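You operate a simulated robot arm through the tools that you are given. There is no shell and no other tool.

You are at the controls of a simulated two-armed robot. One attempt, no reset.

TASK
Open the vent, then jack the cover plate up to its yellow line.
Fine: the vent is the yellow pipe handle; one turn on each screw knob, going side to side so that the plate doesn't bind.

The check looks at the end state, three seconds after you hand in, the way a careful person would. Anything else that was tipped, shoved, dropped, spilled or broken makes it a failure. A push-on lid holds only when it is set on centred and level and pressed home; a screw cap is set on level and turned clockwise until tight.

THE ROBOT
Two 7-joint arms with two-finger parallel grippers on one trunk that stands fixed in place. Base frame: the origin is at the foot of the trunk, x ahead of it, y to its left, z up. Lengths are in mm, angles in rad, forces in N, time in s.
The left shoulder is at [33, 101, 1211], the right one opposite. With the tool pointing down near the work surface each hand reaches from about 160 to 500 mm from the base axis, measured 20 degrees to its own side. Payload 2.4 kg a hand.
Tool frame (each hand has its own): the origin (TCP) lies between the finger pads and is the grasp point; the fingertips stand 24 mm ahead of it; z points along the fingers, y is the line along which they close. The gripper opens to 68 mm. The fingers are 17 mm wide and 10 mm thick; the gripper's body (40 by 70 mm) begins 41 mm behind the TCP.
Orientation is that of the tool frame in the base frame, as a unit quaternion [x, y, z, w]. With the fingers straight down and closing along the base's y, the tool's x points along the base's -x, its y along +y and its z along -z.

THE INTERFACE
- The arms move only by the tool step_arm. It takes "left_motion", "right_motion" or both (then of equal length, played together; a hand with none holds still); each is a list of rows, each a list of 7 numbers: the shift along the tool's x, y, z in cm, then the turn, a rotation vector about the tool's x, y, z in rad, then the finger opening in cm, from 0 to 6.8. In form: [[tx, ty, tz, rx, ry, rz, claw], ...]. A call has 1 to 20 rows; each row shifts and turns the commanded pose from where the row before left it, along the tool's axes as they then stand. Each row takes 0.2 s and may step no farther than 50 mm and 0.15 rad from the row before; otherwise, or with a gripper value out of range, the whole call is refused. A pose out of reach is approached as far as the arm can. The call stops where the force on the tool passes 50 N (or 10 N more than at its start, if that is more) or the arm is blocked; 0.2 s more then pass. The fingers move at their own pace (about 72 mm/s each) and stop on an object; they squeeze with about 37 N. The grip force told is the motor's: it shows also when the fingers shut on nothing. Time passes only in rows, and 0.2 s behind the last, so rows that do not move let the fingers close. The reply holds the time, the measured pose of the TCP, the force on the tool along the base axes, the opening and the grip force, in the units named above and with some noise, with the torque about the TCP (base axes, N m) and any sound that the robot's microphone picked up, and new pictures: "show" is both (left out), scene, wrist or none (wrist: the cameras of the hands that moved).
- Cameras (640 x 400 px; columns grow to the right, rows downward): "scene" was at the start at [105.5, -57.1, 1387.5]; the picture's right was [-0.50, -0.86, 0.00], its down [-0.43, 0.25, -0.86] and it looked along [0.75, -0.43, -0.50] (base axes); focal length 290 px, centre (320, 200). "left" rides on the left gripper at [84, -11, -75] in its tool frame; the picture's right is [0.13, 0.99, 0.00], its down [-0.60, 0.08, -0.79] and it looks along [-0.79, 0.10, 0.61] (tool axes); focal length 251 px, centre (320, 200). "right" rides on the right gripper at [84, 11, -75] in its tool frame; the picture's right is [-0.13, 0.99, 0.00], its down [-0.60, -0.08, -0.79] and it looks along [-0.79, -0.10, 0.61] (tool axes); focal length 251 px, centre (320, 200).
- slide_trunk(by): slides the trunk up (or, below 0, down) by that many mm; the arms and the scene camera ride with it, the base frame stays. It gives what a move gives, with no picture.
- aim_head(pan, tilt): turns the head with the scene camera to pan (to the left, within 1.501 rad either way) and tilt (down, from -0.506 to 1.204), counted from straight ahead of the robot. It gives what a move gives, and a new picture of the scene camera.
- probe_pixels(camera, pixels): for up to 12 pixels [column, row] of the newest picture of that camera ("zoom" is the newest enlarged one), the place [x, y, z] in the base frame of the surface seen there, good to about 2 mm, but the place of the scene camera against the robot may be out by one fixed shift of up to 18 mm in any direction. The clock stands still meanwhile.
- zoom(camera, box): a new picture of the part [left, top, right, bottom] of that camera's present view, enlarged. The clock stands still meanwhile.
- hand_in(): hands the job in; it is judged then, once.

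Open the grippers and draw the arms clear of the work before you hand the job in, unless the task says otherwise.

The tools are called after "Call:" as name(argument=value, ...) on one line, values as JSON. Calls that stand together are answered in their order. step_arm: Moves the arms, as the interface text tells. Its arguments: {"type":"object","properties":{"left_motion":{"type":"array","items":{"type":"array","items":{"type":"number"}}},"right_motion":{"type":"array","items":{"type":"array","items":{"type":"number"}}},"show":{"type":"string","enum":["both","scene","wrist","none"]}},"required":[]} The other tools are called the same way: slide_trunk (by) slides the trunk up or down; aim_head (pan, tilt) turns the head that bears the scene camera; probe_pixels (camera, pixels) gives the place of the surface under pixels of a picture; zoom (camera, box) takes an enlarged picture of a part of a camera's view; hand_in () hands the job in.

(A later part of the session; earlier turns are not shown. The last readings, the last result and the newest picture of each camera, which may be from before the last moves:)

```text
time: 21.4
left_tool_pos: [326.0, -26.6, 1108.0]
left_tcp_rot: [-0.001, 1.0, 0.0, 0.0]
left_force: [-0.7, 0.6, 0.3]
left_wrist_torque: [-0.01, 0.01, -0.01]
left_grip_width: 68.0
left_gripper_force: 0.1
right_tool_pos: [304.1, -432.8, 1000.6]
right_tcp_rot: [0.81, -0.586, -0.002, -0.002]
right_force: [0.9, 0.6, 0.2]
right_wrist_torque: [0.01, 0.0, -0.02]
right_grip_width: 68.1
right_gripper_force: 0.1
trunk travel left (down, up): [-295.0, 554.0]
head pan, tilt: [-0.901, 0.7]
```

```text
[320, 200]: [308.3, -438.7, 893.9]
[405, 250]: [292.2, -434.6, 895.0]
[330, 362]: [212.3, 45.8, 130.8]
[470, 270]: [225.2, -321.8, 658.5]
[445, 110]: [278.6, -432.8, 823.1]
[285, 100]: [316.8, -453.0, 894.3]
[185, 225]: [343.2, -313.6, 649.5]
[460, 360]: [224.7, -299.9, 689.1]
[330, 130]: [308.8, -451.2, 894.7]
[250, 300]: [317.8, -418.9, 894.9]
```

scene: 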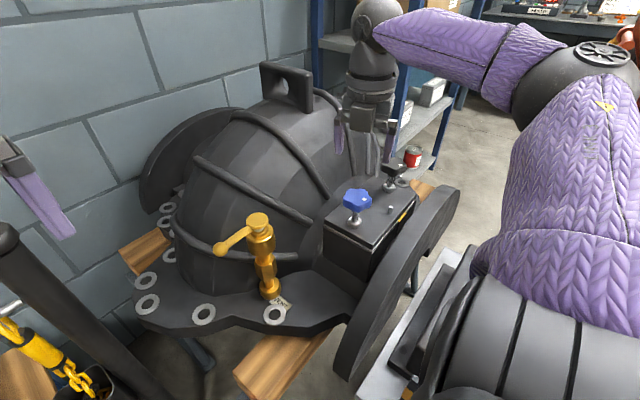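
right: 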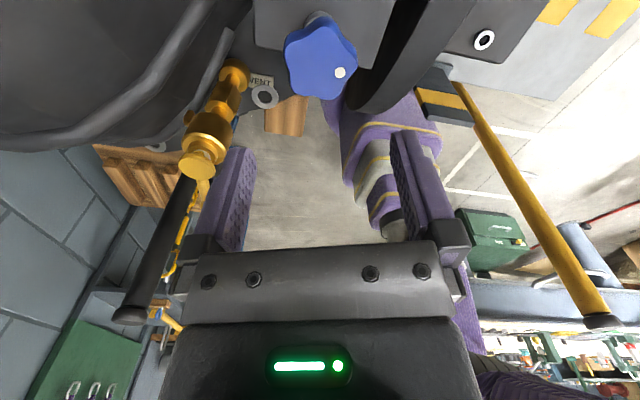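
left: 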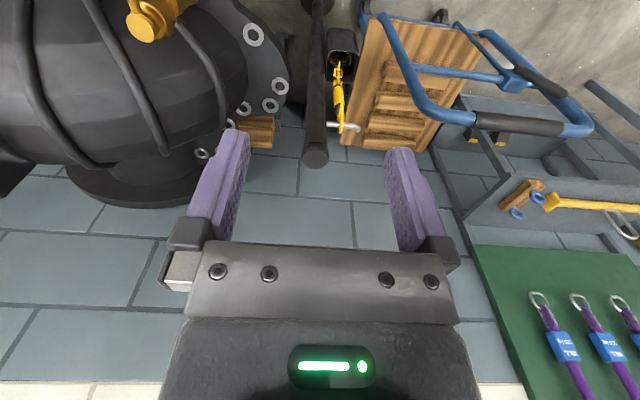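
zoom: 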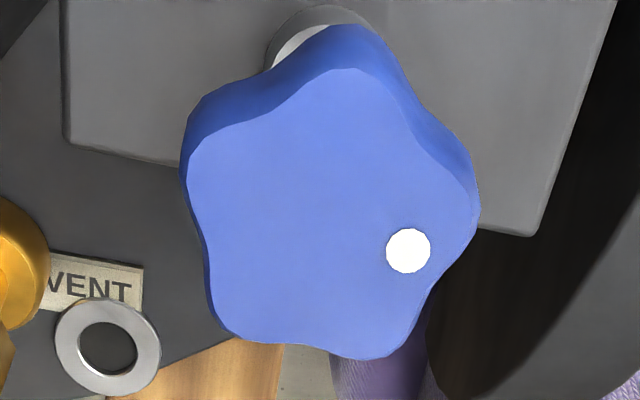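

Centre refines to ≈(305.5,-434.5), so a ~2 mm shift is needed. I'll apply it and descend over the knob to TCP z≈885 with fingers fully open.

Call:
step_arm(right_motion=[[0.2, -0.08, 3.5, 0, 0, 0, 6.8], [0, 0, 3.0, 0, 0, 0, 6.8], [0, 0, 2.5, 0, 0, 0, 6.8], [0, 0, 2.5, 0, 0, 0, 6.8], [0, 0, 0, 0, 0, 0, 6.8]], show="both")

```text
time: 22.6
left_tool_pos: [326.1, -26.5, 1107.7]
left_tcp_rot: [-0.001, 1.0, 0.0, 0.001]
left_force: [0.7, 0.0, -1.0]
left_wrist_torque: [0.01, -0.01, 0.02]
left_grip_width: 67.8
left_gripper_force: 0.2
right_tool_pos: [305.6, -435.4, 885.0]
right_tcp_rot: [0.809, -0.588, -0.003, -0.002]
right_force: [-0.9, -0.4, -0.2]
right_wrist_torque: [-0.01, -0.05, 0.01]
right_grip_width: 68.0
right_gripper_force: 0.2
trunk travel left (down, up): [-295.0, 554.0]
head pan, tilt: [-0.901, 0.7]
```

scene: 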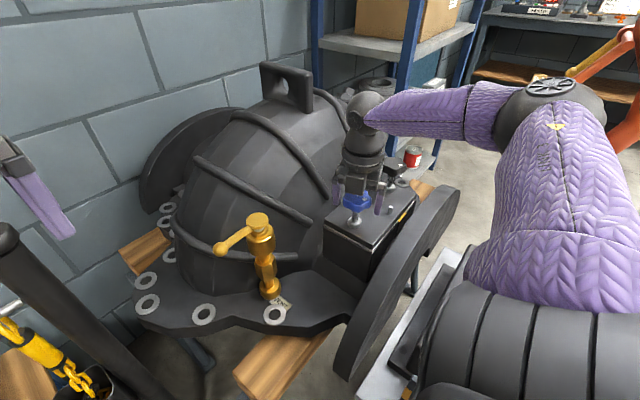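
right: 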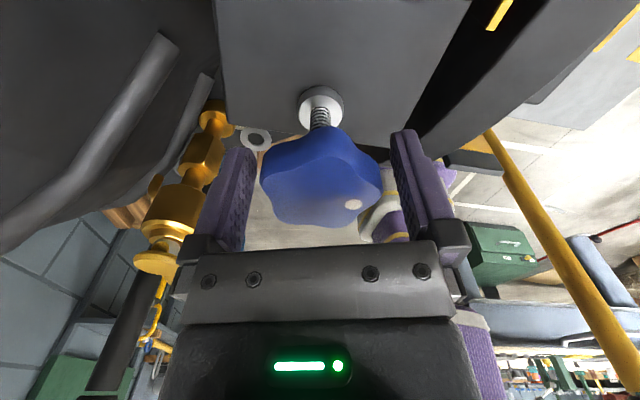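

The knob is centred between the fingers. I'll close on it.

Call:
step_arm(right_motion=[[0, 0, 0, 0, 0, 0, 4.5], [0, 0, 0, 0, 0, 0, 4.0], [0, 0, 0, 0, 0, 0, 4.0]], show="wrist")

```text
time: 23.4
left_tool_pos: [325.2, -27.3, 1106.9]
left_tcp_rot: [-0.001, 1.0, 0.0, -0.001]
left_force: [-0.5, 0.5, -0.1]
left_wrist_torque: [0.0, -0.01, 0.02]
left_grip_width: 68.1
left_gripper_force: 0.1
right_tool_pos: [306.5, -434.4, 884.3]
right_tcp_rot: [0.809, -0.588, -0.001, -0.002]
right_force: [0.0, 0.7, -4.9]
right_wrist_torque: [-0.29, -0.32, 0.01]
right_grip_width: 49.6
right_gripper_force: 45.6
trunk travel left (down, up): [-295.0, 554.0]
head pan, tilt: [-0.901, 0.7]
```

right: 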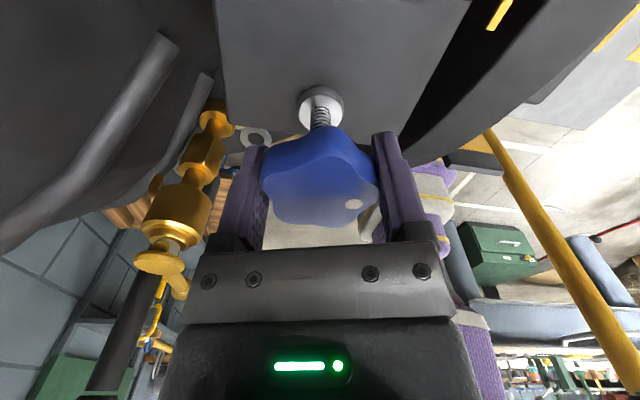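

Gripped at 49.6 mm (lobe–valley as planned). I'll start turning clockwise a little to feel the torque and confirm the direction lifts the plate.

Call:
step_arm(right_motion=[[0, 0, 0, 0, 0, 0.08, 4.0], [0, 0, 0, 0, 0, 0.1, 4.0], [0, 0, 0, 0, 0, 0.1, 4.0], [0, 0, 0, 0, 0, 0.1, 4.0]], show="wrist")

```text
time: 24.4
left_tool_pos: [325.4, -26.8, 1106.7]
left_tcp_rot: [-0.001, 1.0, 0.001, 0.0]
left_force: [0.0, -0.8, 0.1]
left_wrist_torque: [-0.01, -0.04, 0.0]
left_grip_width: 68.1
left_gripper_force: 0.0
right_tool_pos: [305.0, -435.4, 884.9]
right_tcp_rot: [-0.684, 0.729, 0.002, 0.002]
right_force: [-7.1, -2.4, -5.0]
right_wrist_torque: [-0.51, -0.13, 0.0]
right_grip_width: 49.6
right_gripper_force: 45.1
trunk travel left (down, up): [-295.0, 554.0]
head pan, tilt: [-0.901, 0.7]
```

right: 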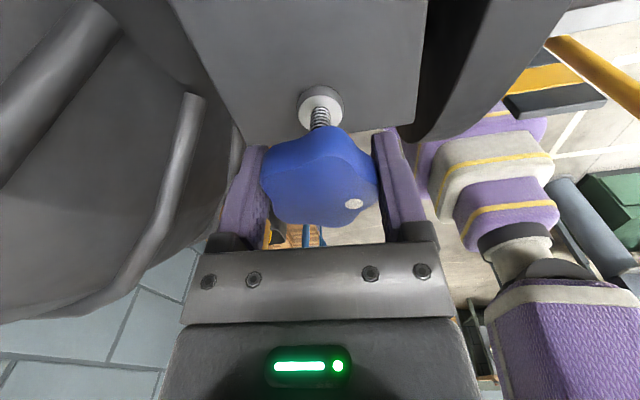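

The knob turns with the hand at low torque (dot stays put relative to the fingers). I'll continue clockwise another 1.4 rad.

Call:
step_arm(right_motion=[[0, 0, 0, 0, 0, 0.14, 4.0], [0, 0, 0, 0, 0, 0.14, 4.0], [0, 0, 0, 0, 0, 0.14, 4.0], [0, 0, 0, 0, 0, 0.14, 4.0], [0, 0, 0, 0, 0, 0.14, 4.0], [0, 0, 0, 0, 0, 0.14, 4.0], [0, 0, 0, 0, 0, 0.14, 4.0], [0, 0, 0, 0, 0, 0.14, 4.0], [0, 0, 0, 0, 0, 0.14, 4.0], [0, 0, 0, 0, 0, 0.14, 4.0]], show="both")

```text
time: 26.6
left_tool_pos: [323.5, -24.7, 1107.1]
left_tcp_rot: [-0.001, 1.0, 0.0, 0.001]
left_force: [-0.1, 0.0, -0.5]
left_wrist_torque: [-0.02, -0.01, 0.0]
left_grip_width: 68.1
left_gripper_force: 0.1
right_tool_pos: [304.4, -434.2, 885.2]
right_tcp_rot: [-0.052, 0.999, 0.003, -0.001]
right_force: [-24.7, 15.0, -17.4]
right_wrist_torque: [-0.08, 0.34, 0.04]
right_grip_width: 49.4
right_gripper_force: 45.2
trunk travel left (down, up): [-295.0, 554.0]
head pan, tilt: [-0.901, 0.7]
```

scene: 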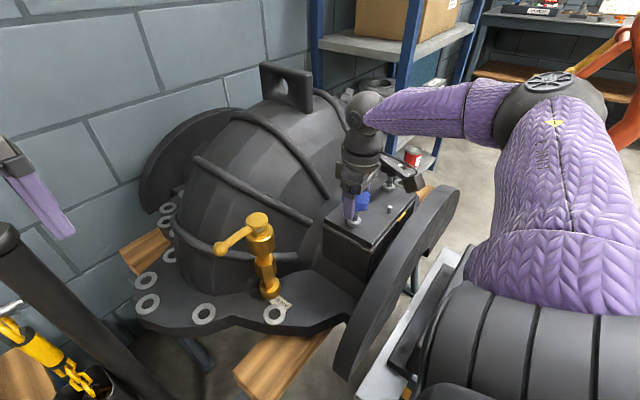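
right: 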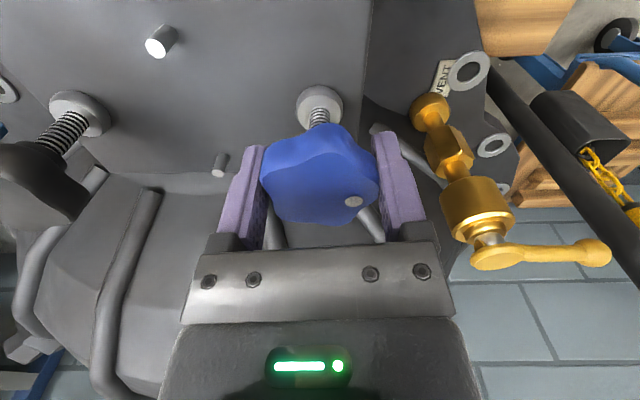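

The lateral force has grown to about 29 N from a small centring offset, so I'll shift the commanded pose ~1 mm with the force while continuing to turn slowly.

Call:
step_arm(right_motion=[[0.06, 0.04, 0.05, 0, 0, 0.05, 4.0], [0.06, 0.04, 0.05, 0, 0, 0.05, 4.0], [0, 0, 0, 0, 0, 0.1, 4.0]], show="none")

Call:
zoom(camera="scene", box=[320, 160, 440, 270])

```text
time: 27.4
left_tool_pos: [325.0, -26.1, 1108.5]
left_tcp_rot: [-0.001, 1.0, 0.0, 0.0]
left_force: [-0.2, 0.7, 0.0]
left_wrist_torque: [0.01, -0.01, 0.01]
left_grip_width: 68.2
left_gripper_force: 0.2
right_tool_pos: [303.1, -433.3, 885.9]
right_tcp_rot: [0.047, 0.999, 0.002, 0.002]
right_force: [-15.0, 10.8, -5.6]
right_wrist_torque: [-0.24, 0.41, 0.03]
right_grip_width: 49.5
right_gripper_force: 45.1
trunk travel left (down, up): [-295.0, 554.0]
head pan, tilt: [-0.901, 0.7]
```

```text
3.64 times, centred on (380, 215) of scene
```

zoom: 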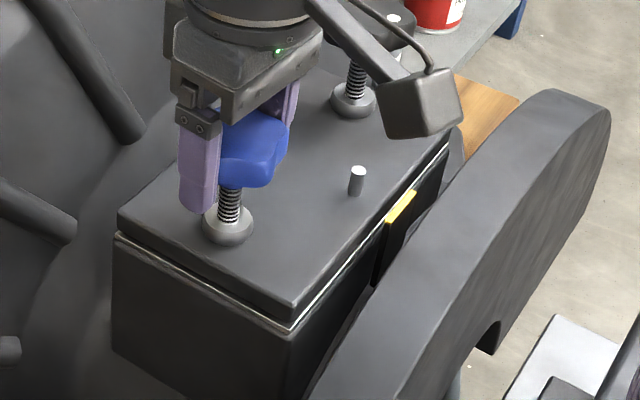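

Lateral force dropped to ~18 N. I'll continue to roll +72° in two batches, still trimming with the force.

Call:
step_arm(right_motion=[[0.05, 0.04, 0, 0, 0, 0.12, 4.0], [0.03, 0.03, 0, 0, 0, 0.12, 4.0], [0, 0, 0, 0, 0, 0.12, 4.0], [0, 0, 0, 0, 0, 0.12, 4.0], [0, 0, 0, 0, 0, 0.12, 4.0]], show="none")

```text
time: 28.6
left_tool_pos: [325.2, -25.7, 1108.5]
left_tcp_rot: [-0.001, 1.0, 0.0, 0.0]
left_force: [0.5, 0.1, 0.4]
left_wrist_torque: [0.02, 0.01, 0.01]
left_grip_width: 67.9
left_gripper_force: 0.2
right_tool_pos: [303.8, -433.3, 885.6]
right_tcp_rot: [0.341, 0.94, 0.003, 0.002]
right_force: [-2.0, -6.4, 16.0]
right_wrist_torque: [-0.73, -0.96, 0.0]
right_grip_width: 49.5
right_gripper_force: 44.9
trunk travel left (down, up): [-295.0, 554.0]
head pan, tilt: [-0.901, 0.7]
```

Torque about z remains ~0 and the grip is holding at 49.5 mm. I'll finish the half turn (0.56 rad more), easing up 0.5 mm for the vertical load.

Call:
step_arm(right_motion=[[0, 0, -0.05, 0, 0, 0.14, 4.0], [0, 0, 0, 0, 0, 0.14, 4.0], [0, 0, 0, 0, 0, 0.14, 4.0], [0, 0, 0, 0, 0, 0.14, 4.0]], show="both")

```text
time: 29.6
left_tool_pos: [326.5, -26.3, 1107.1]
left_tcp_rot: [0.0, 1.0, -0.001, 0.0]
left_force: [0.1, -0.1, -0.2]
left_wrist_torque: [-0.02, 0.0, 0.02]
left_grip_width: 67.7
left_gripper_force: 0.0
right_tool_pos: [304.4, -431.9, 885.2]
right_tcp_rot: [0.587, 0.81, 0.002, -0.001]
right_force: [9.5, -9.1, 23.4]
right_wrist_torque: [-0.76, -0.45, 0.07]
right_grip_width: 49.4
right_gripper_force: 45.2
trunk travel left (down, up): [-295.0, 554.0]
head pan, tilt: [-0.901, 0.7]
```

scene: 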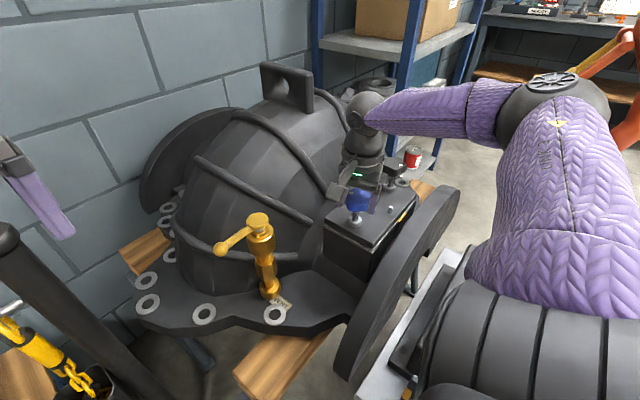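
right: 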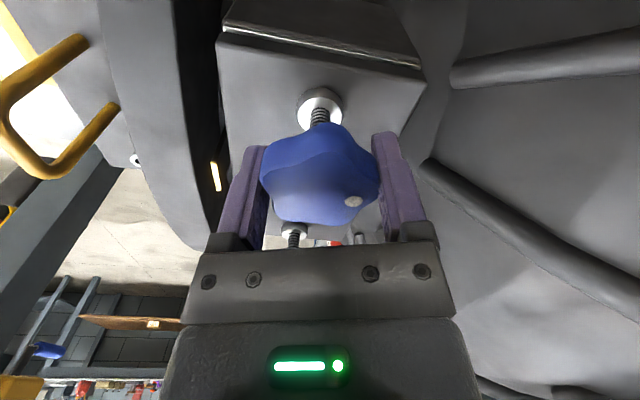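

Half a turn is done on blue. I'll release and rise a little to inspect the knob and plate heights.

Call:
step_arm(right_motion=[[0, 0, 0, 0, 0, 0, 6.8], [0, 0, 0, 0, 0, 0, 6.8], [0, 0, -3.0, 0, 0, 0, 6.8], [0, 0, -4.5, 0, 0, 0, 6.8], [0, 0, -4.5, 0, 0, 0, 6.8], [0, 0, 0, 0, 0, 0, 6.8]], show="both")

```text
time: 31.0
left_tool_pos: [327.3, -25.5, 1107.0]
left_tcp_rot: [-0.001, 1.0, 0.0, -0.001]
left_force: [0.4, 0.5, -0.7]
left_wrist_torque: [-0.03, -0.02, -0.03]
left_grip_width: 68.2
left_gripper_force: 0.0
right_tool_pos: [305.2, -432.9, 1006.9]
right_tcp_rot: [0.586, 0.811, 0.002, -0.002]
right_force: [0.4, -0.1, -0.3]
right_wrist_torque: [0.0, -0.02, -0.01]
right_grip_width: 68.1
right_gripper_force: 0.1
trunk travel left (down, up): [-295.0, 554.0]
head pan, tilt: [-0.901, 0.7]
```

scene: 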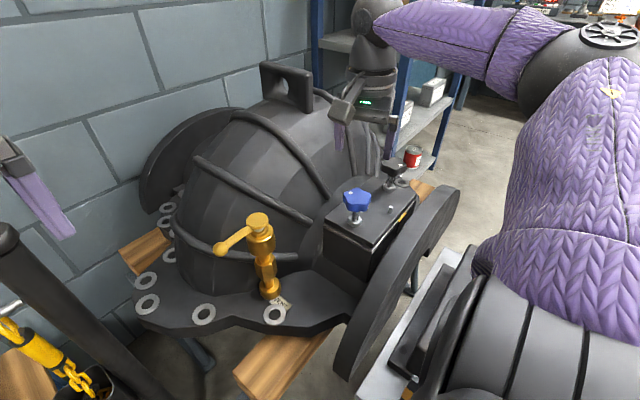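
right: 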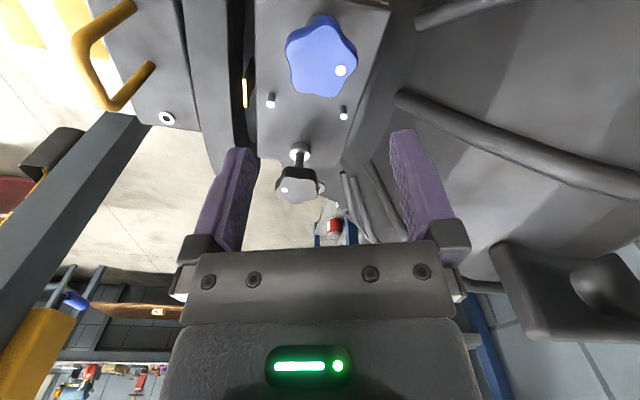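

Call:
zoom(camera="scene", box=[316, 160, 428, 230])

Call:
probe_pixels(camera="zoom", pixels=[[230, 195], [235, 330], [200, 380], [300, 330], [370, 290], [400, 130], [460, 180], [510, 310], [500, 330], [440, 280], [430, 50], [120, 300]])

Call:
probe_pixels(camera="right", pixels=[[320, 60], [300, 185], [340, 70], [271, 100], [343, 113], [300, 115], [300, 130], [360, 25], [275, 30], [246, 90], [315, 145], [285, 190]])

```text
5.71 times, centred on (372, 195) of scene
```

zoom: 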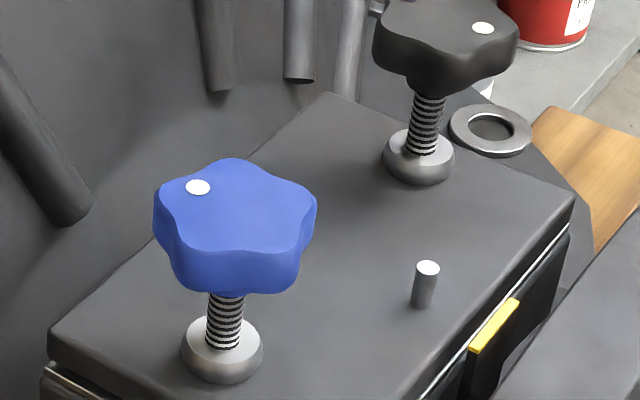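

```text
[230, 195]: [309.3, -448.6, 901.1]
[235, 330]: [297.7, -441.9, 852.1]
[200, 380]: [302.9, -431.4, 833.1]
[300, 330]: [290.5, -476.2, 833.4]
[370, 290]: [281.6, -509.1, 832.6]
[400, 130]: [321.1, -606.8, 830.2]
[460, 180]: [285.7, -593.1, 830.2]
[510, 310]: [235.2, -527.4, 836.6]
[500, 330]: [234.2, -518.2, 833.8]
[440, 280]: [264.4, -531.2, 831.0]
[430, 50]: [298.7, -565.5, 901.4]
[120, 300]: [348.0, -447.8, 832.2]
```

```text
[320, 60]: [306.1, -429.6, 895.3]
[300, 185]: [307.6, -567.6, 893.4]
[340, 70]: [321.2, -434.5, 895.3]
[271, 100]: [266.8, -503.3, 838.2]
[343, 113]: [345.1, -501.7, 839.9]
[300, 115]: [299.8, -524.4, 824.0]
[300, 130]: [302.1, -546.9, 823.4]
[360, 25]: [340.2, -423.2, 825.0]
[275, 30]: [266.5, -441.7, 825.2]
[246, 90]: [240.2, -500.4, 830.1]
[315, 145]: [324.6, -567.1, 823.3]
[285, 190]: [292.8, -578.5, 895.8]
```

Blue's dot moved to the opposite side and the plate rose ≈2–3 mm on the blue end after half a turn. To keep tilt small I'll alternate half turns: now move over the black knob at (304.5,-573.5) and unwind the roll.

Call:
step_arm(right_motion=[[-4.45, -1.463, 0, 0, 0, 0, 6.8], [-4.45, -1.463, 0, 0, 0, 0, 6.8], [-4.45, -1.463, 0, 0, 0, 0, 6.8], [0, 0, 0, 0, 0, -0.14, 6.8], [0, 0, 0, 0, 0, -0.14, 6.8], [0, 0, 0, 0, 0, -0.14, 6.8], [0, 0, 0, 0, 0, -0.14, 6.8], [0, 0, 0, 0, 0, -0.14, 6.8], [0, 0, 0, 0, 0, -0.14, 6.8], [0, 0, 0, 0, 0, -0.14, 6.8], [0, 0, 0, 0, 0, -0.14, 6.8], [0, 0, 0, 0, 0, -0.14, 6.8]], show="both")

```text
time: 33.6
left_tool_pos: [326.2, -26.0, 1107.4]
left_tcp_rot: [-0.001, 1.0, 0.0, 0.0]
left_force: [-0.9, 0.0, 1.0]
left_wrist_torque: [0.01, 0.04, 0.0]
left_grip_width: 68.1
left_gripper_force: 0.1
right_tool_pos: [292.4, -546.3, 996.7]
right_tcp_rot: [-0.006, 1.0, 0.002, 0.001]
right_force: [0.0, 0.3, -0.3]
right_wrist_torque: [-0.02, 0.01, 0.0]
right_grip_width: 68.0
right_gripper_force: 0.1
right hand out of reach, approached as far as the arm can: row 3
trunk travel left (down, up): [-295.0, 554.0]
head pan, tilt: [-0.901, 0.7]
```

scene: 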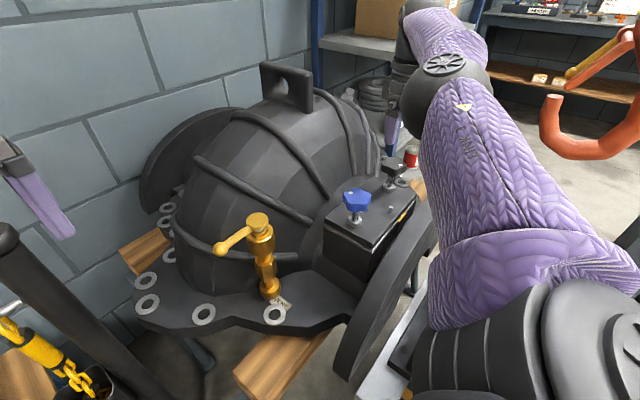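
right: 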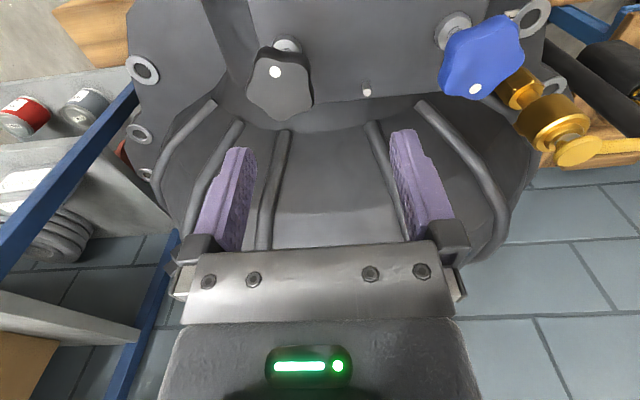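

The black knob is out of reach at this height (arm stopped at (292,-546,997)). I'll lower the hand to z≈937, still above the knob top at 895, where the arm should extend farther, and try to reach over black again.

Call:
step_arm(right_motion=[[0, 0, 3.0, 0, 0, 0, 6.8], [0, 0, 3.0, 0, 0, 0, 6.8], [-0.6, -1.36, 0, 0, 0, 0, 6.8], [-0.6, -1.36, 0, 0, 0, 0, 6.8], [0, 0, 0, 0, 0, 0, 6.8]], show="both")

```text
time: 34.8
left_tool_pos: [326.1, -26.5, 1108.4]
left_tcp_rot: [-0.001, 1.0, -0.001, -0.001]
left_force: [0.2, 0.8, 0.4]
left_wrist_torque: [0.0, 0.01, -0.01]
left_grip_width: 68.0
left_gripper_force: 0.0
right_tool_pos: [293.3, -546.6, 936.4]
right_tcp_rot: [-0.004, 1.0, 0.002, 0.0]
right_force: [0.0, 0.5, 0.4]
right_wrist_torque: [-0.03, 0.01, -0.02]
right_grip_width: 68.0
right_gripper_force: 0.1
right hand out of reach, approached as far as the arm can: row 3, 4
trunk travel left (down, up): [-295.0, 554.0]
head pan, tilt: [-0.901, 0.7]
```

scene: 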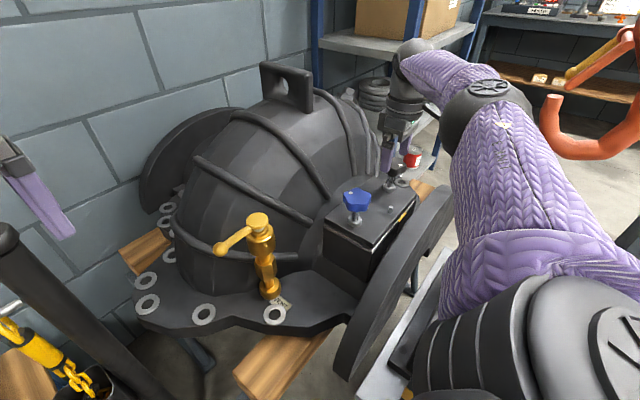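
right: 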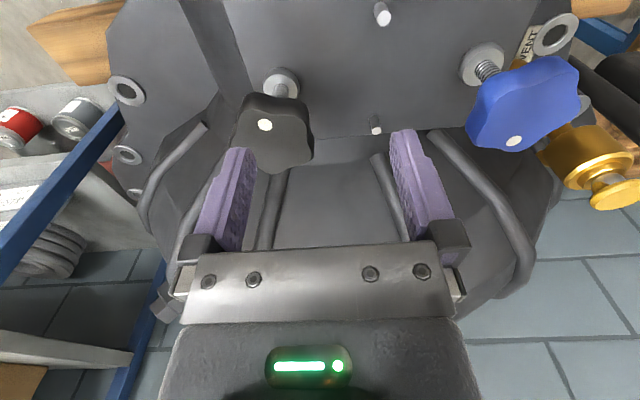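

The horizontal limit is the same here, so it isn't simply height. I'll probe the arm's wrist, elbow and forearm in the scene picture to understand its geometry.

Call:
probe_pixels(camera="scene", pixels=[[418, 48], [405, 75], [440, 65], [485, 95], [465, 130], [500, 150], [403, 110], [398, 130], [540, 260], [490, 85], [600, 330], [620, 345]])

```text
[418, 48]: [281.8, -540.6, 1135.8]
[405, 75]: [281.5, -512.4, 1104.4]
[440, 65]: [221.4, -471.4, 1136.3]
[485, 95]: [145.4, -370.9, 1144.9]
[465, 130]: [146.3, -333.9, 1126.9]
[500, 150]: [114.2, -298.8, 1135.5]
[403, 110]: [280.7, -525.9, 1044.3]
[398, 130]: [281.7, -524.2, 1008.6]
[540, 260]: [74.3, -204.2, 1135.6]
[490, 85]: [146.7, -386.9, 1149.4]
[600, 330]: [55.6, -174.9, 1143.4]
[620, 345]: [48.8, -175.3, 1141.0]
```

The arm is almost straight (shoulder→wrist ≈516 mm), so an upright grip at the black knob (545 mm away) is impossible; tilting the hand ~20° outward about its closing axis fixes that while pads stay flat on the knob. First I'll raise the hand and lower the trunk 40 mm to level the wrist with the shoulder.

Call:
step_arm(right_motion=[[0.5, 1.0, -3.0, 0, 0, 0, 6.8], [0.5, 1.0, -3.5, 0, 0, 0, 6.8]], show="none")

Call:
slide_trunk(by=-40)

Call:
step_arm(right_motion=[[0, 0, 0, 0, 0, 0, 6.8]], show="both")

```text
time: 35.4
left_tool_pos: [325.9, -27.3, 1106.8]
left_tcp_rot: [-0.001, 1.0, 0.0, 0.0]
left_force: [-0.1, 0.7, -0.3]
left_wrist_torque: [0.0, 0.02, -0.02]
left_grip_width: 67.9
left_gripper_force: 0.0
right_tool_pos: [282.3, -526.5, 1002.4]
right_tcp_rot: [-0.001, 1.0, 0.002, 0.001]
right_force: [-0.8, 0.5, 0.1]
right_wrist_torque: [0.02, 0.0, -0.02]
right_grip_width: 68.1
right_gripper_force: 0.0
trunk travel left (down, up): [-295.0, 554.0]
head pan, tilt: [-0.901, 0.7]
```

```text
time: 36.2
left_tool_pos: [324.8, -25.9, 1068.0]
left_tcp_rot: [-0.001, 1.0, 0.0, 0.0]
left_force: [0.3, -0.2, -0.7]
left_wrist_torque: [-0.04, -0.04, -0.02]
left_grip_width: 67.9
left_gripper_force: 0.1
right_tool_pos: [281.2, -526.9, 962.9]
right_tcp_rot: [-0.003, 1.0, 0.002, 0.001]
right_force: [-0.3, 0.4, 0.3]
right_wrist_torque: [-0.01, 0.02, -0.03]
right_grip_width: 68.2
right_gripper_force: 0.1
trunk travel left (down, up): [-255.0, 594.0]
head pan, tilt: [-0.901, 0.7]
```

```text
time: 36.6
left_tool_pos: [326.1, -26.0, 1066.9]
left_tcp_rot: [-0.001, 1.0, 0.0, 0.0]
left_force: [-0.4, 0.3, 0.9]
left_wrist_torque: [0.01, 0.02, -0.01]
left_grip_width: 67.8
left_gripper_force: 0.1
right_tool_pos: [283.5, -527.7, 963.9]
right_tcp_rot: [-0.004, 1.0, 0.003, 0.001]
right_force: [0.2, -0.2, 0.1]
right_wrist_torque: [-0.03, 0.0, 0.01]
right_grip_width: 68.1
right_gripper_force: 0.0
trunk travel left (down, up): [-255.0, 594.0]
head pan, tilt: [-0.901, 0.7]
```

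scene: 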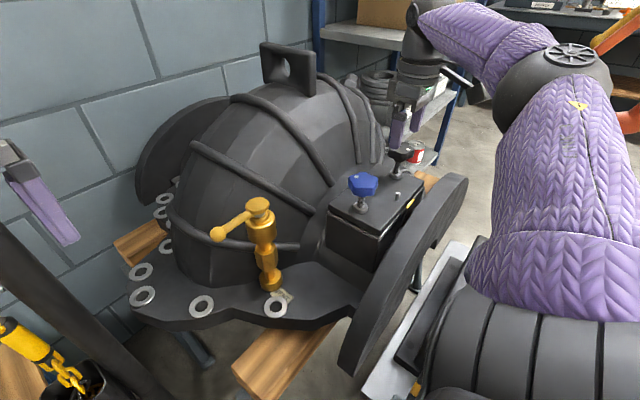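
right: 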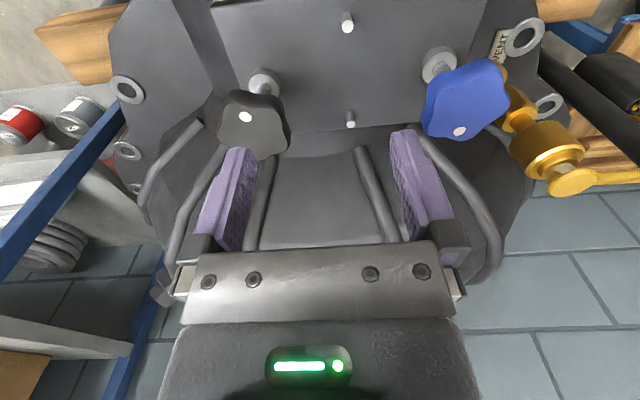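

The black knob is visible at (254,122). I'll zoom to read its lobe phase and centre.

Call:
zoom(camera="right", box=[206, 70, 302, 170])

Call:
probe_pixels(camera="zoom", pixels=[[295, 190], [240, 320], [180, 270], [160, 160], [200, 110], [300, 110], [360, 135], [410, 220], [440, 300], [390, 330], [320, 345], [280, 220]])

```text
4.00 times, centred on (254, 120) of right
```

zoom: 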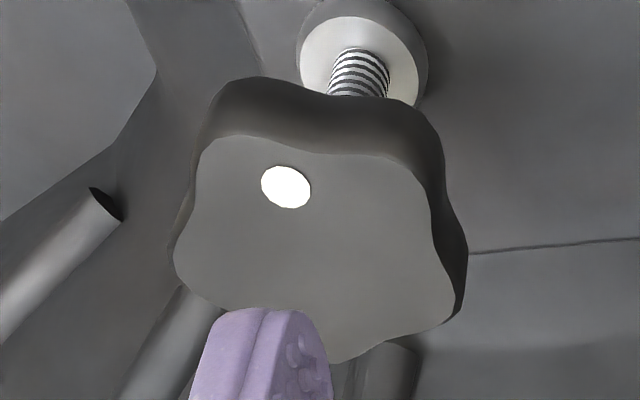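

```text
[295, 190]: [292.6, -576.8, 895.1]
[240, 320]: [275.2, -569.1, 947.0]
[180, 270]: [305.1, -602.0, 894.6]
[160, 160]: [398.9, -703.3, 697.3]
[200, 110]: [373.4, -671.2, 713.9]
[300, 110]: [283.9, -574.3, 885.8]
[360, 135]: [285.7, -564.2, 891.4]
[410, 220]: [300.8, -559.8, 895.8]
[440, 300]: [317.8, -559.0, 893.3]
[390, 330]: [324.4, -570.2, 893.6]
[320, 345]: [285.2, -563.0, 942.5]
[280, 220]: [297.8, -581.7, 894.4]
```

I'll zoom on the right hand in the scene picture to measure how low its camera block hangs, since it will sweep near the blue knob.

Call:
zoom(camera="scene", box=[370, 20, 500, 190])

Call:
probe_pixels(camera="scene", pixels=[[455, 72], [462, 78], [470, 84], [445, 66], [472, 78], [414, 40], [405, 95], [398, 140], [412, 125], [362, 180], [404, 150]])

```text
2.35 times, centred on (435, 105) of scene
```

zoom: 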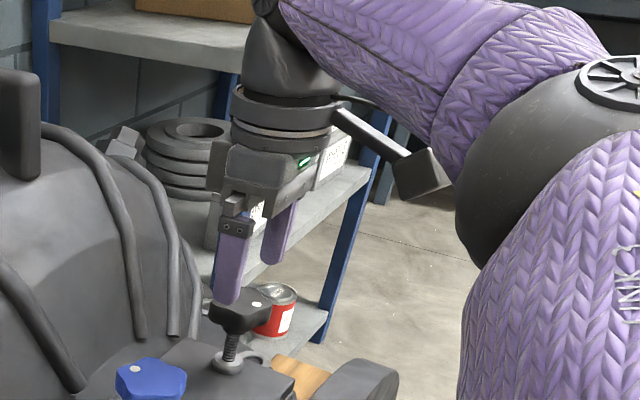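

```text
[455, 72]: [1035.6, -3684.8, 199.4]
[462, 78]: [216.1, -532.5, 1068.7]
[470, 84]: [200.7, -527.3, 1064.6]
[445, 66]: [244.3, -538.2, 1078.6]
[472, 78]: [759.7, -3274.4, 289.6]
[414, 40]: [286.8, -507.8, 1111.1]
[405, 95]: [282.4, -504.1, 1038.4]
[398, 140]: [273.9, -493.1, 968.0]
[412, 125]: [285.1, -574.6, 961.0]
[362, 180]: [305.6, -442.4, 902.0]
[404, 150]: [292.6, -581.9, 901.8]
```

I'll probe the camera block itself (zoom centre (420,172)).

Call:
probe_pixels(camera="zoom", pixels=[[420, 172], [408, 195], [448, 183], [400, 165], [430, 152], [405, 180], [440, 188], [385, 150]])

```text
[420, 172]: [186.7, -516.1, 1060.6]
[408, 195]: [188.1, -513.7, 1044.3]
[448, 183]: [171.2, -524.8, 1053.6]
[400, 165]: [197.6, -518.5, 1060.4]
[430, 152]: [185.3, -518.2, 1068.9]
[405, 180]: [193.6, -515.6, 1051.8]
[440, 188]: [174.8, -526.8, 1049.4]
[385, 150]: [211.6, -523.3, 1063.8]
```

The block's lowest point is ~72 mm above the TCP, so even with a 20° tilt it clears the blue knob by >25 mm. I'll roll to θ≈34.5°, tilt −0.35 rad about tool y (fingers pointing outward), then move above black.

Call:
step_arm(right_motion=[[0, 0, 0, 0, 0, 0.122, 6.8], [0, 0, 0, 0, 0, 0.122, 6.8], [0, 0, 0, 0, 0, 0.122, 6.8], [0, 0, 0, 0, 0, 0.122, 6.8], [0, 0, 0, 0, 0, 0.122, 6.8], [0, 0, 0, 0, -0.117, 0, 6.8], [0, 0, 0, 0, -0.117, 0, 6.8], [0, 0, 0, 0, -0.116, 0, 6.8], [-2.11, -1.325, 0.77, 0, 0, 0, 6.8], [-2.11, -1.325, 0.77, 0, 0, 0, 6.8], [0, 0, 0, 0, 0, 0, 6.8]], show="both")

```text
time: 39.0
left_tool_pos: [325.0, -26.4, 1066.2]
left_tcp_rot: [-0.001, 1.0, 0.0, -0.001]
left_force: [-2.1, 1.3, 0.5]
left_wrist_torque: [-0.02, 0.02, -0.01]
left_grip_width: 68.1
left_gripper_force: 0.0
right_tool_pos: [306.5, -575.4, 962.4]
right_tcp_rot: [0.294, 0.94, -0.05, 0.167]
right_force: [0.2, 0.3, 0.2]
right_wrist_torque: [-0.03, 0.02, -0.01]
right_grip_width: 68.0
right_gripper_force: 0.1
trunk travel left (down, up): [-255.0, 594.0]
head pan, tilt: [-0.901, 0.7]
```

scene: 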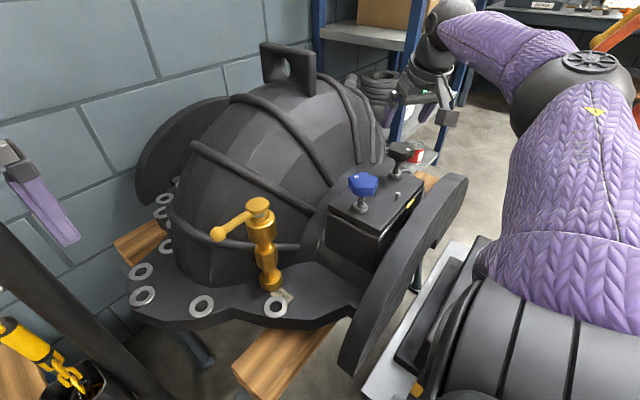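
right: 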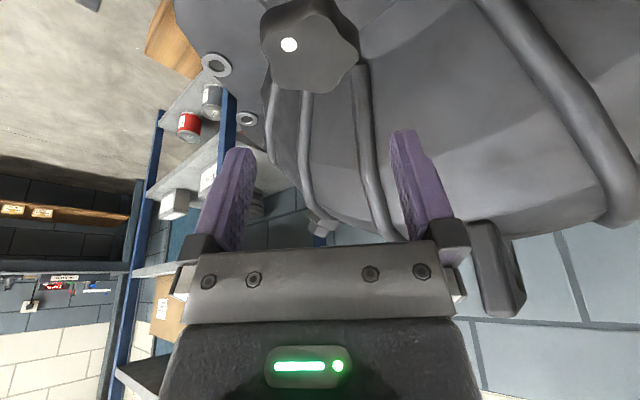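

The tilted pose reached (306.5,-575.4,962). I'll zoom on the black knob to check the finger alignment and centre.

Call:
zoom(camera="right", box=[256, 0, 366, 100])

Call:
probe_pixels(camera="right", pixels=[[310, 47], [289, 45], [265, 35], [278, 85], [330, 85], [354, 45], [310, 18], [262, 60], [305, 85], [348, 65]])

```text
4.00 times, centred on (311, 50) of right
```

zoom: 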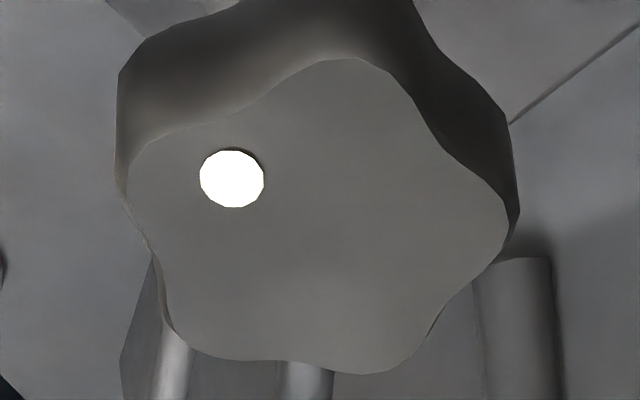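

```text
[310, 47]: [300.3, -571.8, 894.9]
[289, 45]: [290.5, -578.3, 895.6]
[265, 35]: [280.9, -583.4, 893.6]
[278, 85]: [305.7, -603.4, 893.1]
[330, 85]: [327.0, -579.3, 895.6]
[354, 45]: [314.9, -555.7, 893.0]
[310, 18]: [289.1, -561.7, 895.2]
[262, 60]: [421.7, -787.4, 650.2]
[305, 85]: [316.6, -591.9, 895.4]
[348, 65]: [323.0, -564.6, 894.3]
```

The right lobe lines up with the finger axis and the centre is ≈(304.7,-575.8). I'll trim ~2 mm and descend vertically (along the tilted tool's vertical) to z≈887.

Call:
step_arm(right_motion=[[0.98, -0.135, 2.32, 0, 0, 0, 6.8], [0.862, 0, 2.36, 0, 0, 0, 6.8], [0.862, 0, 2.36, 0, 0, 0, 6.8], [0, 0, 0, 0, 0, 0, 6.8]], show="both")

```text
time: 40.0
left_tool_pos: [325.9, -25.8, 1066.8]
left_tcp_rot: [-0.001, 1.0, 0.0, -0.001]
left_force: [-0.3, 0.4, 0.0]
left_wrist_torque: [-0.02, -0.02, -0.02]
left_grip_width: 68.0
left_gripper_force: 0.1
right_tool_pos: [302.9, -573.7, 886.7]
right_tcp_rot: [0.293, 0.94, -0.049, 0.166]
right_force: [0.9, 0.2, 0.5]
right_wrist_torque: [-0.02, 0.0, -0.01]
right_grip_width: 67.7
right_gripper_force: 0.2
trunk travel left (down, up): [-255.0, 594.0]
head pan, tilt: [-0.901, 0.7]
```

scene: 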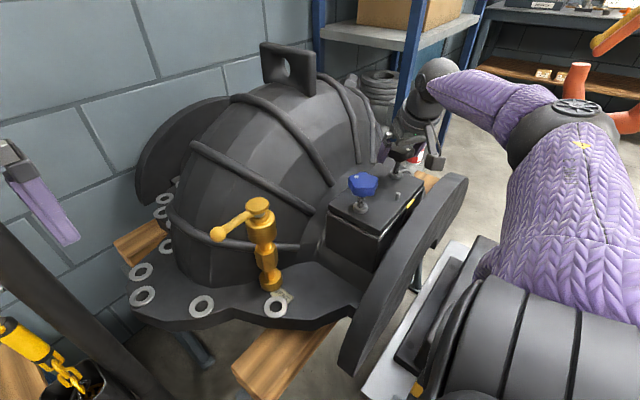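
right: 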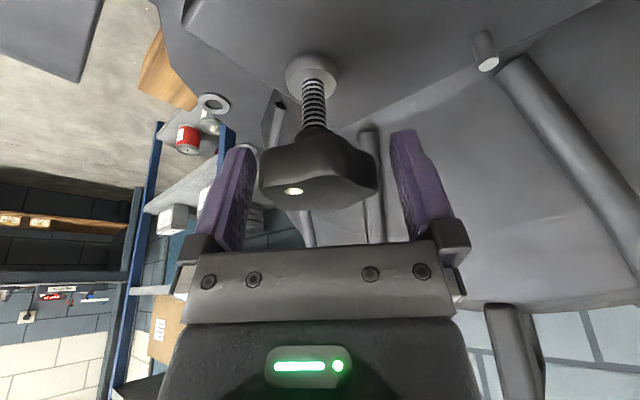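

Knob sits slightly toward the left finger (gaps 8 vs 16 px). I'll shift ~1.3 mm that way and ~2 mm outward, then close.

Call:
step_arm(right_motion=[[-0.19, -0.13, 0.07, 0, 0, 0, 6.8], [0, 0, 0, 0, 0, 0, 4.5], [0, 0, 0, 0, 0, 0, 4.0], [0, 0, 0, 0, 0, 0, 4.0]], show="wrist")

```text
time: 41.0
left_tool_pos: [327.0, -26.4, 1067.3]
left_tcp_rot: [-0.001, 1.0, 0.0, -0.001]
left_force: [0.5, -0.1, -0.1]
left_wrist_torque: [-0.01, -0.01, -0.03]
left_grip_width: 68.1
left_gripper_force: 0.1
right_tool_pos: [304.8, -576.3, 886.9]
right_tcp_rot: [0.293, 0.94, -0.049, 0.166]
right_force: [-0.2, 0.4, -1.1]
right_wrist_torque: [0.18, -0.01, -0.04]
right_grip_width: 49.5
right_gripper_force: 44.9
trunk travel left (down, up): [-255.0, 594.0]
head pan, tilt: [-0.901, 0.7]
```

right: 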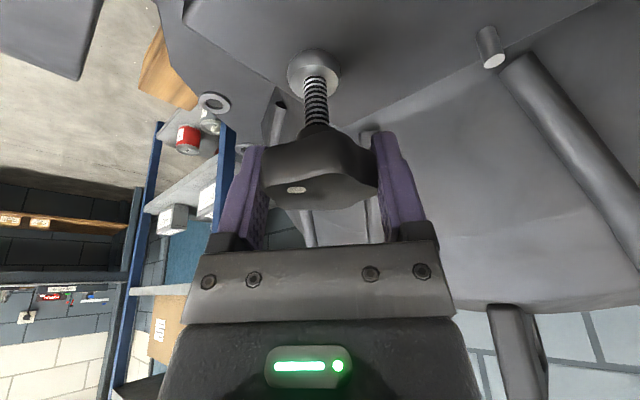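

Well centred grip (49.5 mm, ~0 N side load). I'll turn clockwise about the true vertical, first 4 rows.

Call:
step_arm(right_motion=[[0, 0, 0, 0.0479, 0, 0.1311, 4.0], [0, 0, 0, 0.0479, 0, 0.1311, 4.0], [0, 0, 0, 0.0479, 0, 0.1311, 4.0], [0, 0, 0, 0.0479, 0, 0.1311, 4.0]], show="both")

```text
time: 42.0
left_tool_pos: [326.2, -27.2, 1067.0]
left_tcp_rot: [0.0, 1.0, 0.001, -0.001]
left_force: [-0.3, -0.4, -0.5]
left_wrist_torque: [-0.03, 0.01, -0.02]
left_grip_width: 67.8
left_gripper_force: 0.0
right_tool_pos: [305.0, -575.9, 886.6]
right_tcp_rot: [0.541, 0.823, -0.093, 0.144]
right_force: [1.9, 3.0, -6.7]
right_wrist_torque: [-0.21, 0.01, 0.02]
right_grip_width: 49.4
right_gripper_force: 45.0
trunk travel left (down, up): [-255.0, 594.0]
head pan, tilt: [-0.901, 0.7]
```

scene: 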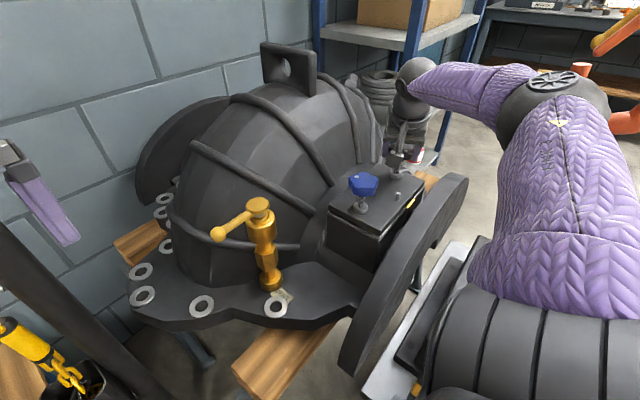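
right: 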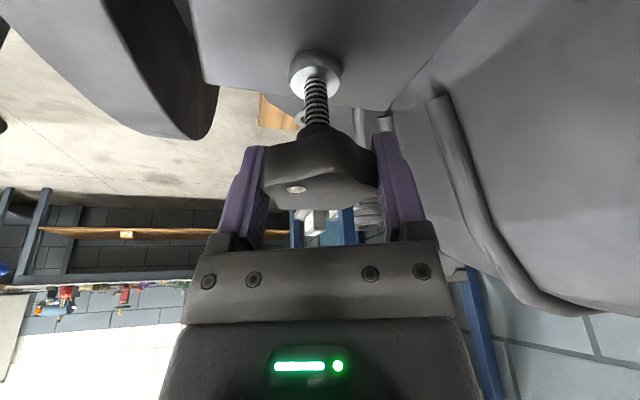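

Turning smoothly with small loads. I'll complete this 72° stroke, open, swing back 72° around the knob, and re-grip.

Call:
step_arm(right_motion=[[0, 0, 0, 0.0479, 0, 0.1311, 4.0], [0, 0, 0, 0.0479, 0, 0.1311, 4.0], [0, 0, 0, 0.0479, 0, 0.1311, 4.0], [0, 0, 0, 0.0479, 0, 0.1311, 4.0], [0, 0, 0, 0.0479, 0, 0.1311, 4.0], [0, 0, 0, 0, 0, 0, 4.0], [0, 0, 0, 0, 0, 0, 6.8], [0, 0, 0, 0, 0, 0, 6.8], [0, 0, 0, -0.0479, 0, -0.1311, 6.8], [0, 0, 0, -0.0479, 0, -0.1311, 6.8], [0, 0, 0, -0.0479, 0, -0.1311, 6.8], [0, 0, 0, -0.0479, 0, -0.1311, 6.8], [0, 0, 0, -0.0479, 0, -0.1311, 6.8], [0, 0, 0, -0.0479, 0, -0.1311, 6.8], [0, 0, 0, -0.0479, 0, -0.1311, 6.8], [0, 0, 0, -0.0479, 0, -0.1311, 6.8], [0, 0, 0, -0.0479, 0, -0.1311, 6.8], [0, 0, 0, 0, 0, 0, 6.8]], show="both")

```text
time: 45.8
left_tool_pos: [325.4, -26.1, 1066.9]
left_tcp_rot: [-0.001, 1.0, 0.0, -0.001]
left_force: [0.1, 0.1, 0.6]
left_wrist_torque: [0.01, -0.01, -0.01]
left_grip_width: 68.0
left_gripper_force: 0.0
right_tool_pos: [303.3, -576.3, 888.8]
right_tcp_rot: [0.292, 0.941, -0.048, 0.166]
right_force: [0.3, -0.3, -0.1]
right_wrist_torque: [0.01, 0.02, 0.01]
right_grip_width: 68.0
right_gripper_force: 0.0
trunk travel left (down, up): [-255.0, 594.0]
head pan, tilt: [-0.901, 0.7]
```

scene: 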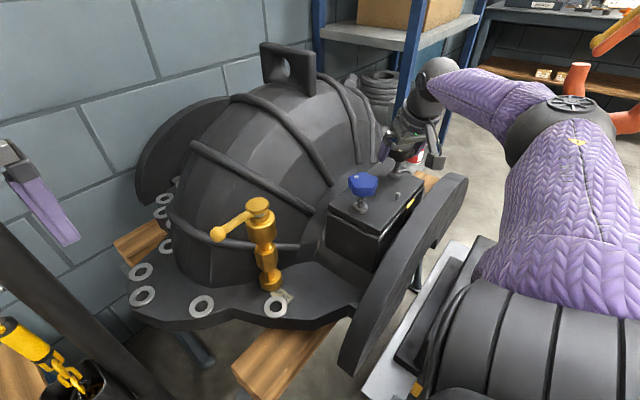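
right: 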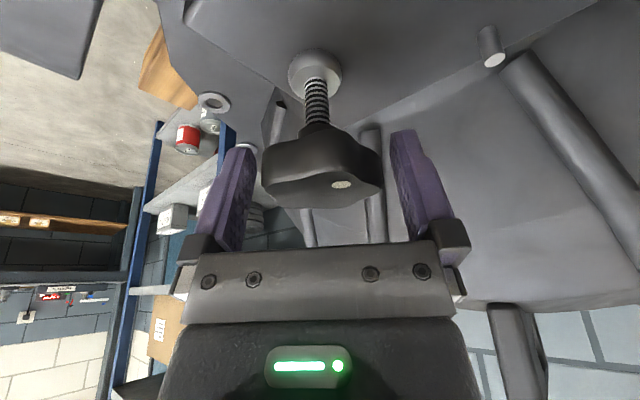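

The dot moved by one lobe (72°). I'll re-grip and do the second stroke.

Call:
step_arm(right_motion=[[0, 0, 0, 0, 0, 0, 4.5], [0, 0, 0, 0, 0, 0, 4.0], [0, 0, 0, 0, 0, 0, 4.0], [0, 0, 0, 0.0479, 0, 0.1311, 4.0], [0, 0, 0, 0.0479, 0, 0.1311, 4.0], [0, 0, 0, 0.0479, 0, 0.1311, 4.0], [0, 0, 0, 0.0479, 0, 0.1311, 4.0], [0, 0, 0, 0.0479, 0, 0.1311, 4.0], [0, 0, 0, 0.0479, 0, 0.1311, 4.0], [0, 0, 0, 0.0479, 0, 0.1311, 4.0], [0, 0, 0, 0.0479, 0, 0.1311, 4.0], [0, 0, 0, 0.0479, 0, 0.1311, 4.0], [0, 0, 0, 0, 0, 0, 4.0]], show="both")

```text
time: 48.6
left_tool_pos: [326.7, -25.9, 1066.6]
left_tcp_rot: [-0.001, 1.0, 0.0, -0.001]
left_force: [0.2, 0.2, 0.1]
left_wrist_torque: [0.02, 0.01, -0.02]
left_grip_width: 68.1
left_gripper_force: 0.0
right_tool_pos: [305.1, -576.4, 886.2]
right_tcp_rot: [0.79, 0.588, -0.137, 0.103]
right_force: [6.6, 2.4, 0.7]
right_wrist_torque: [0.28, 0.03, 0.0]
right_grip_width: 49.4
right_gripper_force: 45.0
trunk travel left (down, up): [-255.0, 594.0]
head pan, tilt: [-0.901, 0.7]
```

scene: 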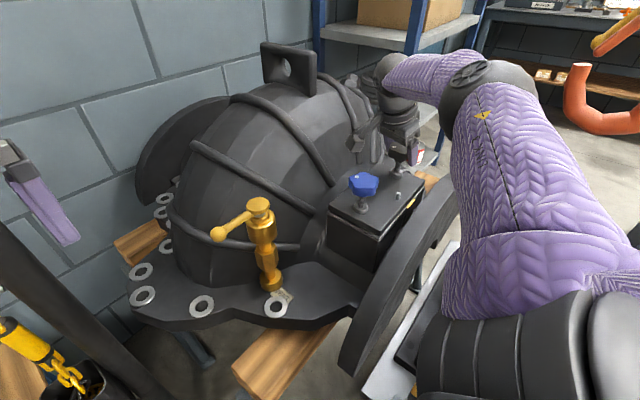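
right: 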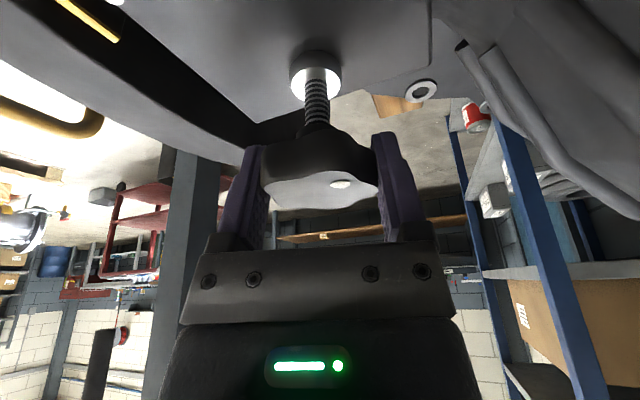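

Two strokes (144°) done on black. I'll check plate heights and the gauge in the scene picture.

Call:
zoom(camera="scene", box=[320, 155, 440, 230])

Call:
probe_pixels(camera="zoom", pixels=[[235, 130], [100, 250], [180, 270], [260, 240], [330, 200], [350, 250], [420, 200], [470, 170], [495, 215], [470, 245], [505, 150], [400, 290]])

Call:
zoom(camera="right", box=[40, 0, 240, 125])

```text
5.33 times, centred on (380, 192) of scene
```

zoom: 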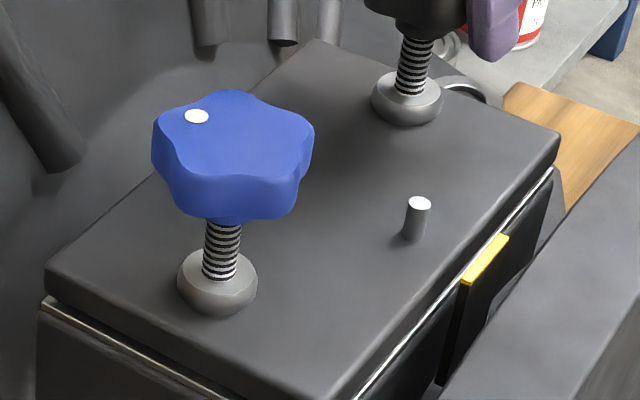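

```text
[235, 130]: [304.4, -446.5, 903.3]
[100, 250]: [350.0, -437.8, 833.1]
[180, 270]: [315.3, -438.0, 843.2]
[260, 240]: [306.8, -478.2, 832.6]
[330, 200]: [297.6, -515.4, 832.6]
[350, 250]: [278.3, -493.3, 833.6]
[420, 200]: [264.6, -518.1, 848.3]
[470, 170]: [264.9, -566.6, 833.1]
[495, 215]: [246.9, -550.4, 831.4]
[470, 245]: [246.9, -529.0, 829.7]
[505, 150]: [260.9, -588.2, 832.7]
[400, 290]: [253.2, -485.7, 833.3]
```

```text
3.20 times, centred on (140, 62) of right
```

zoom: 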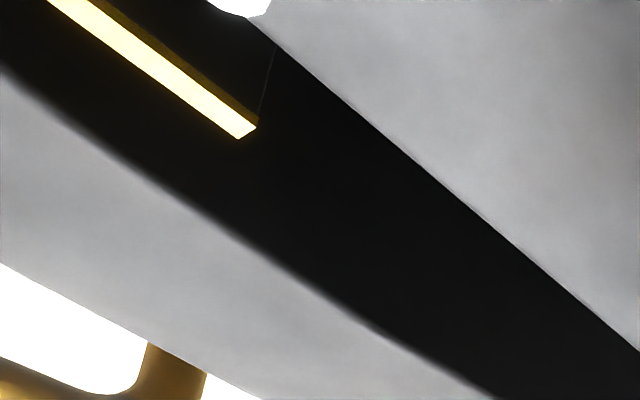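

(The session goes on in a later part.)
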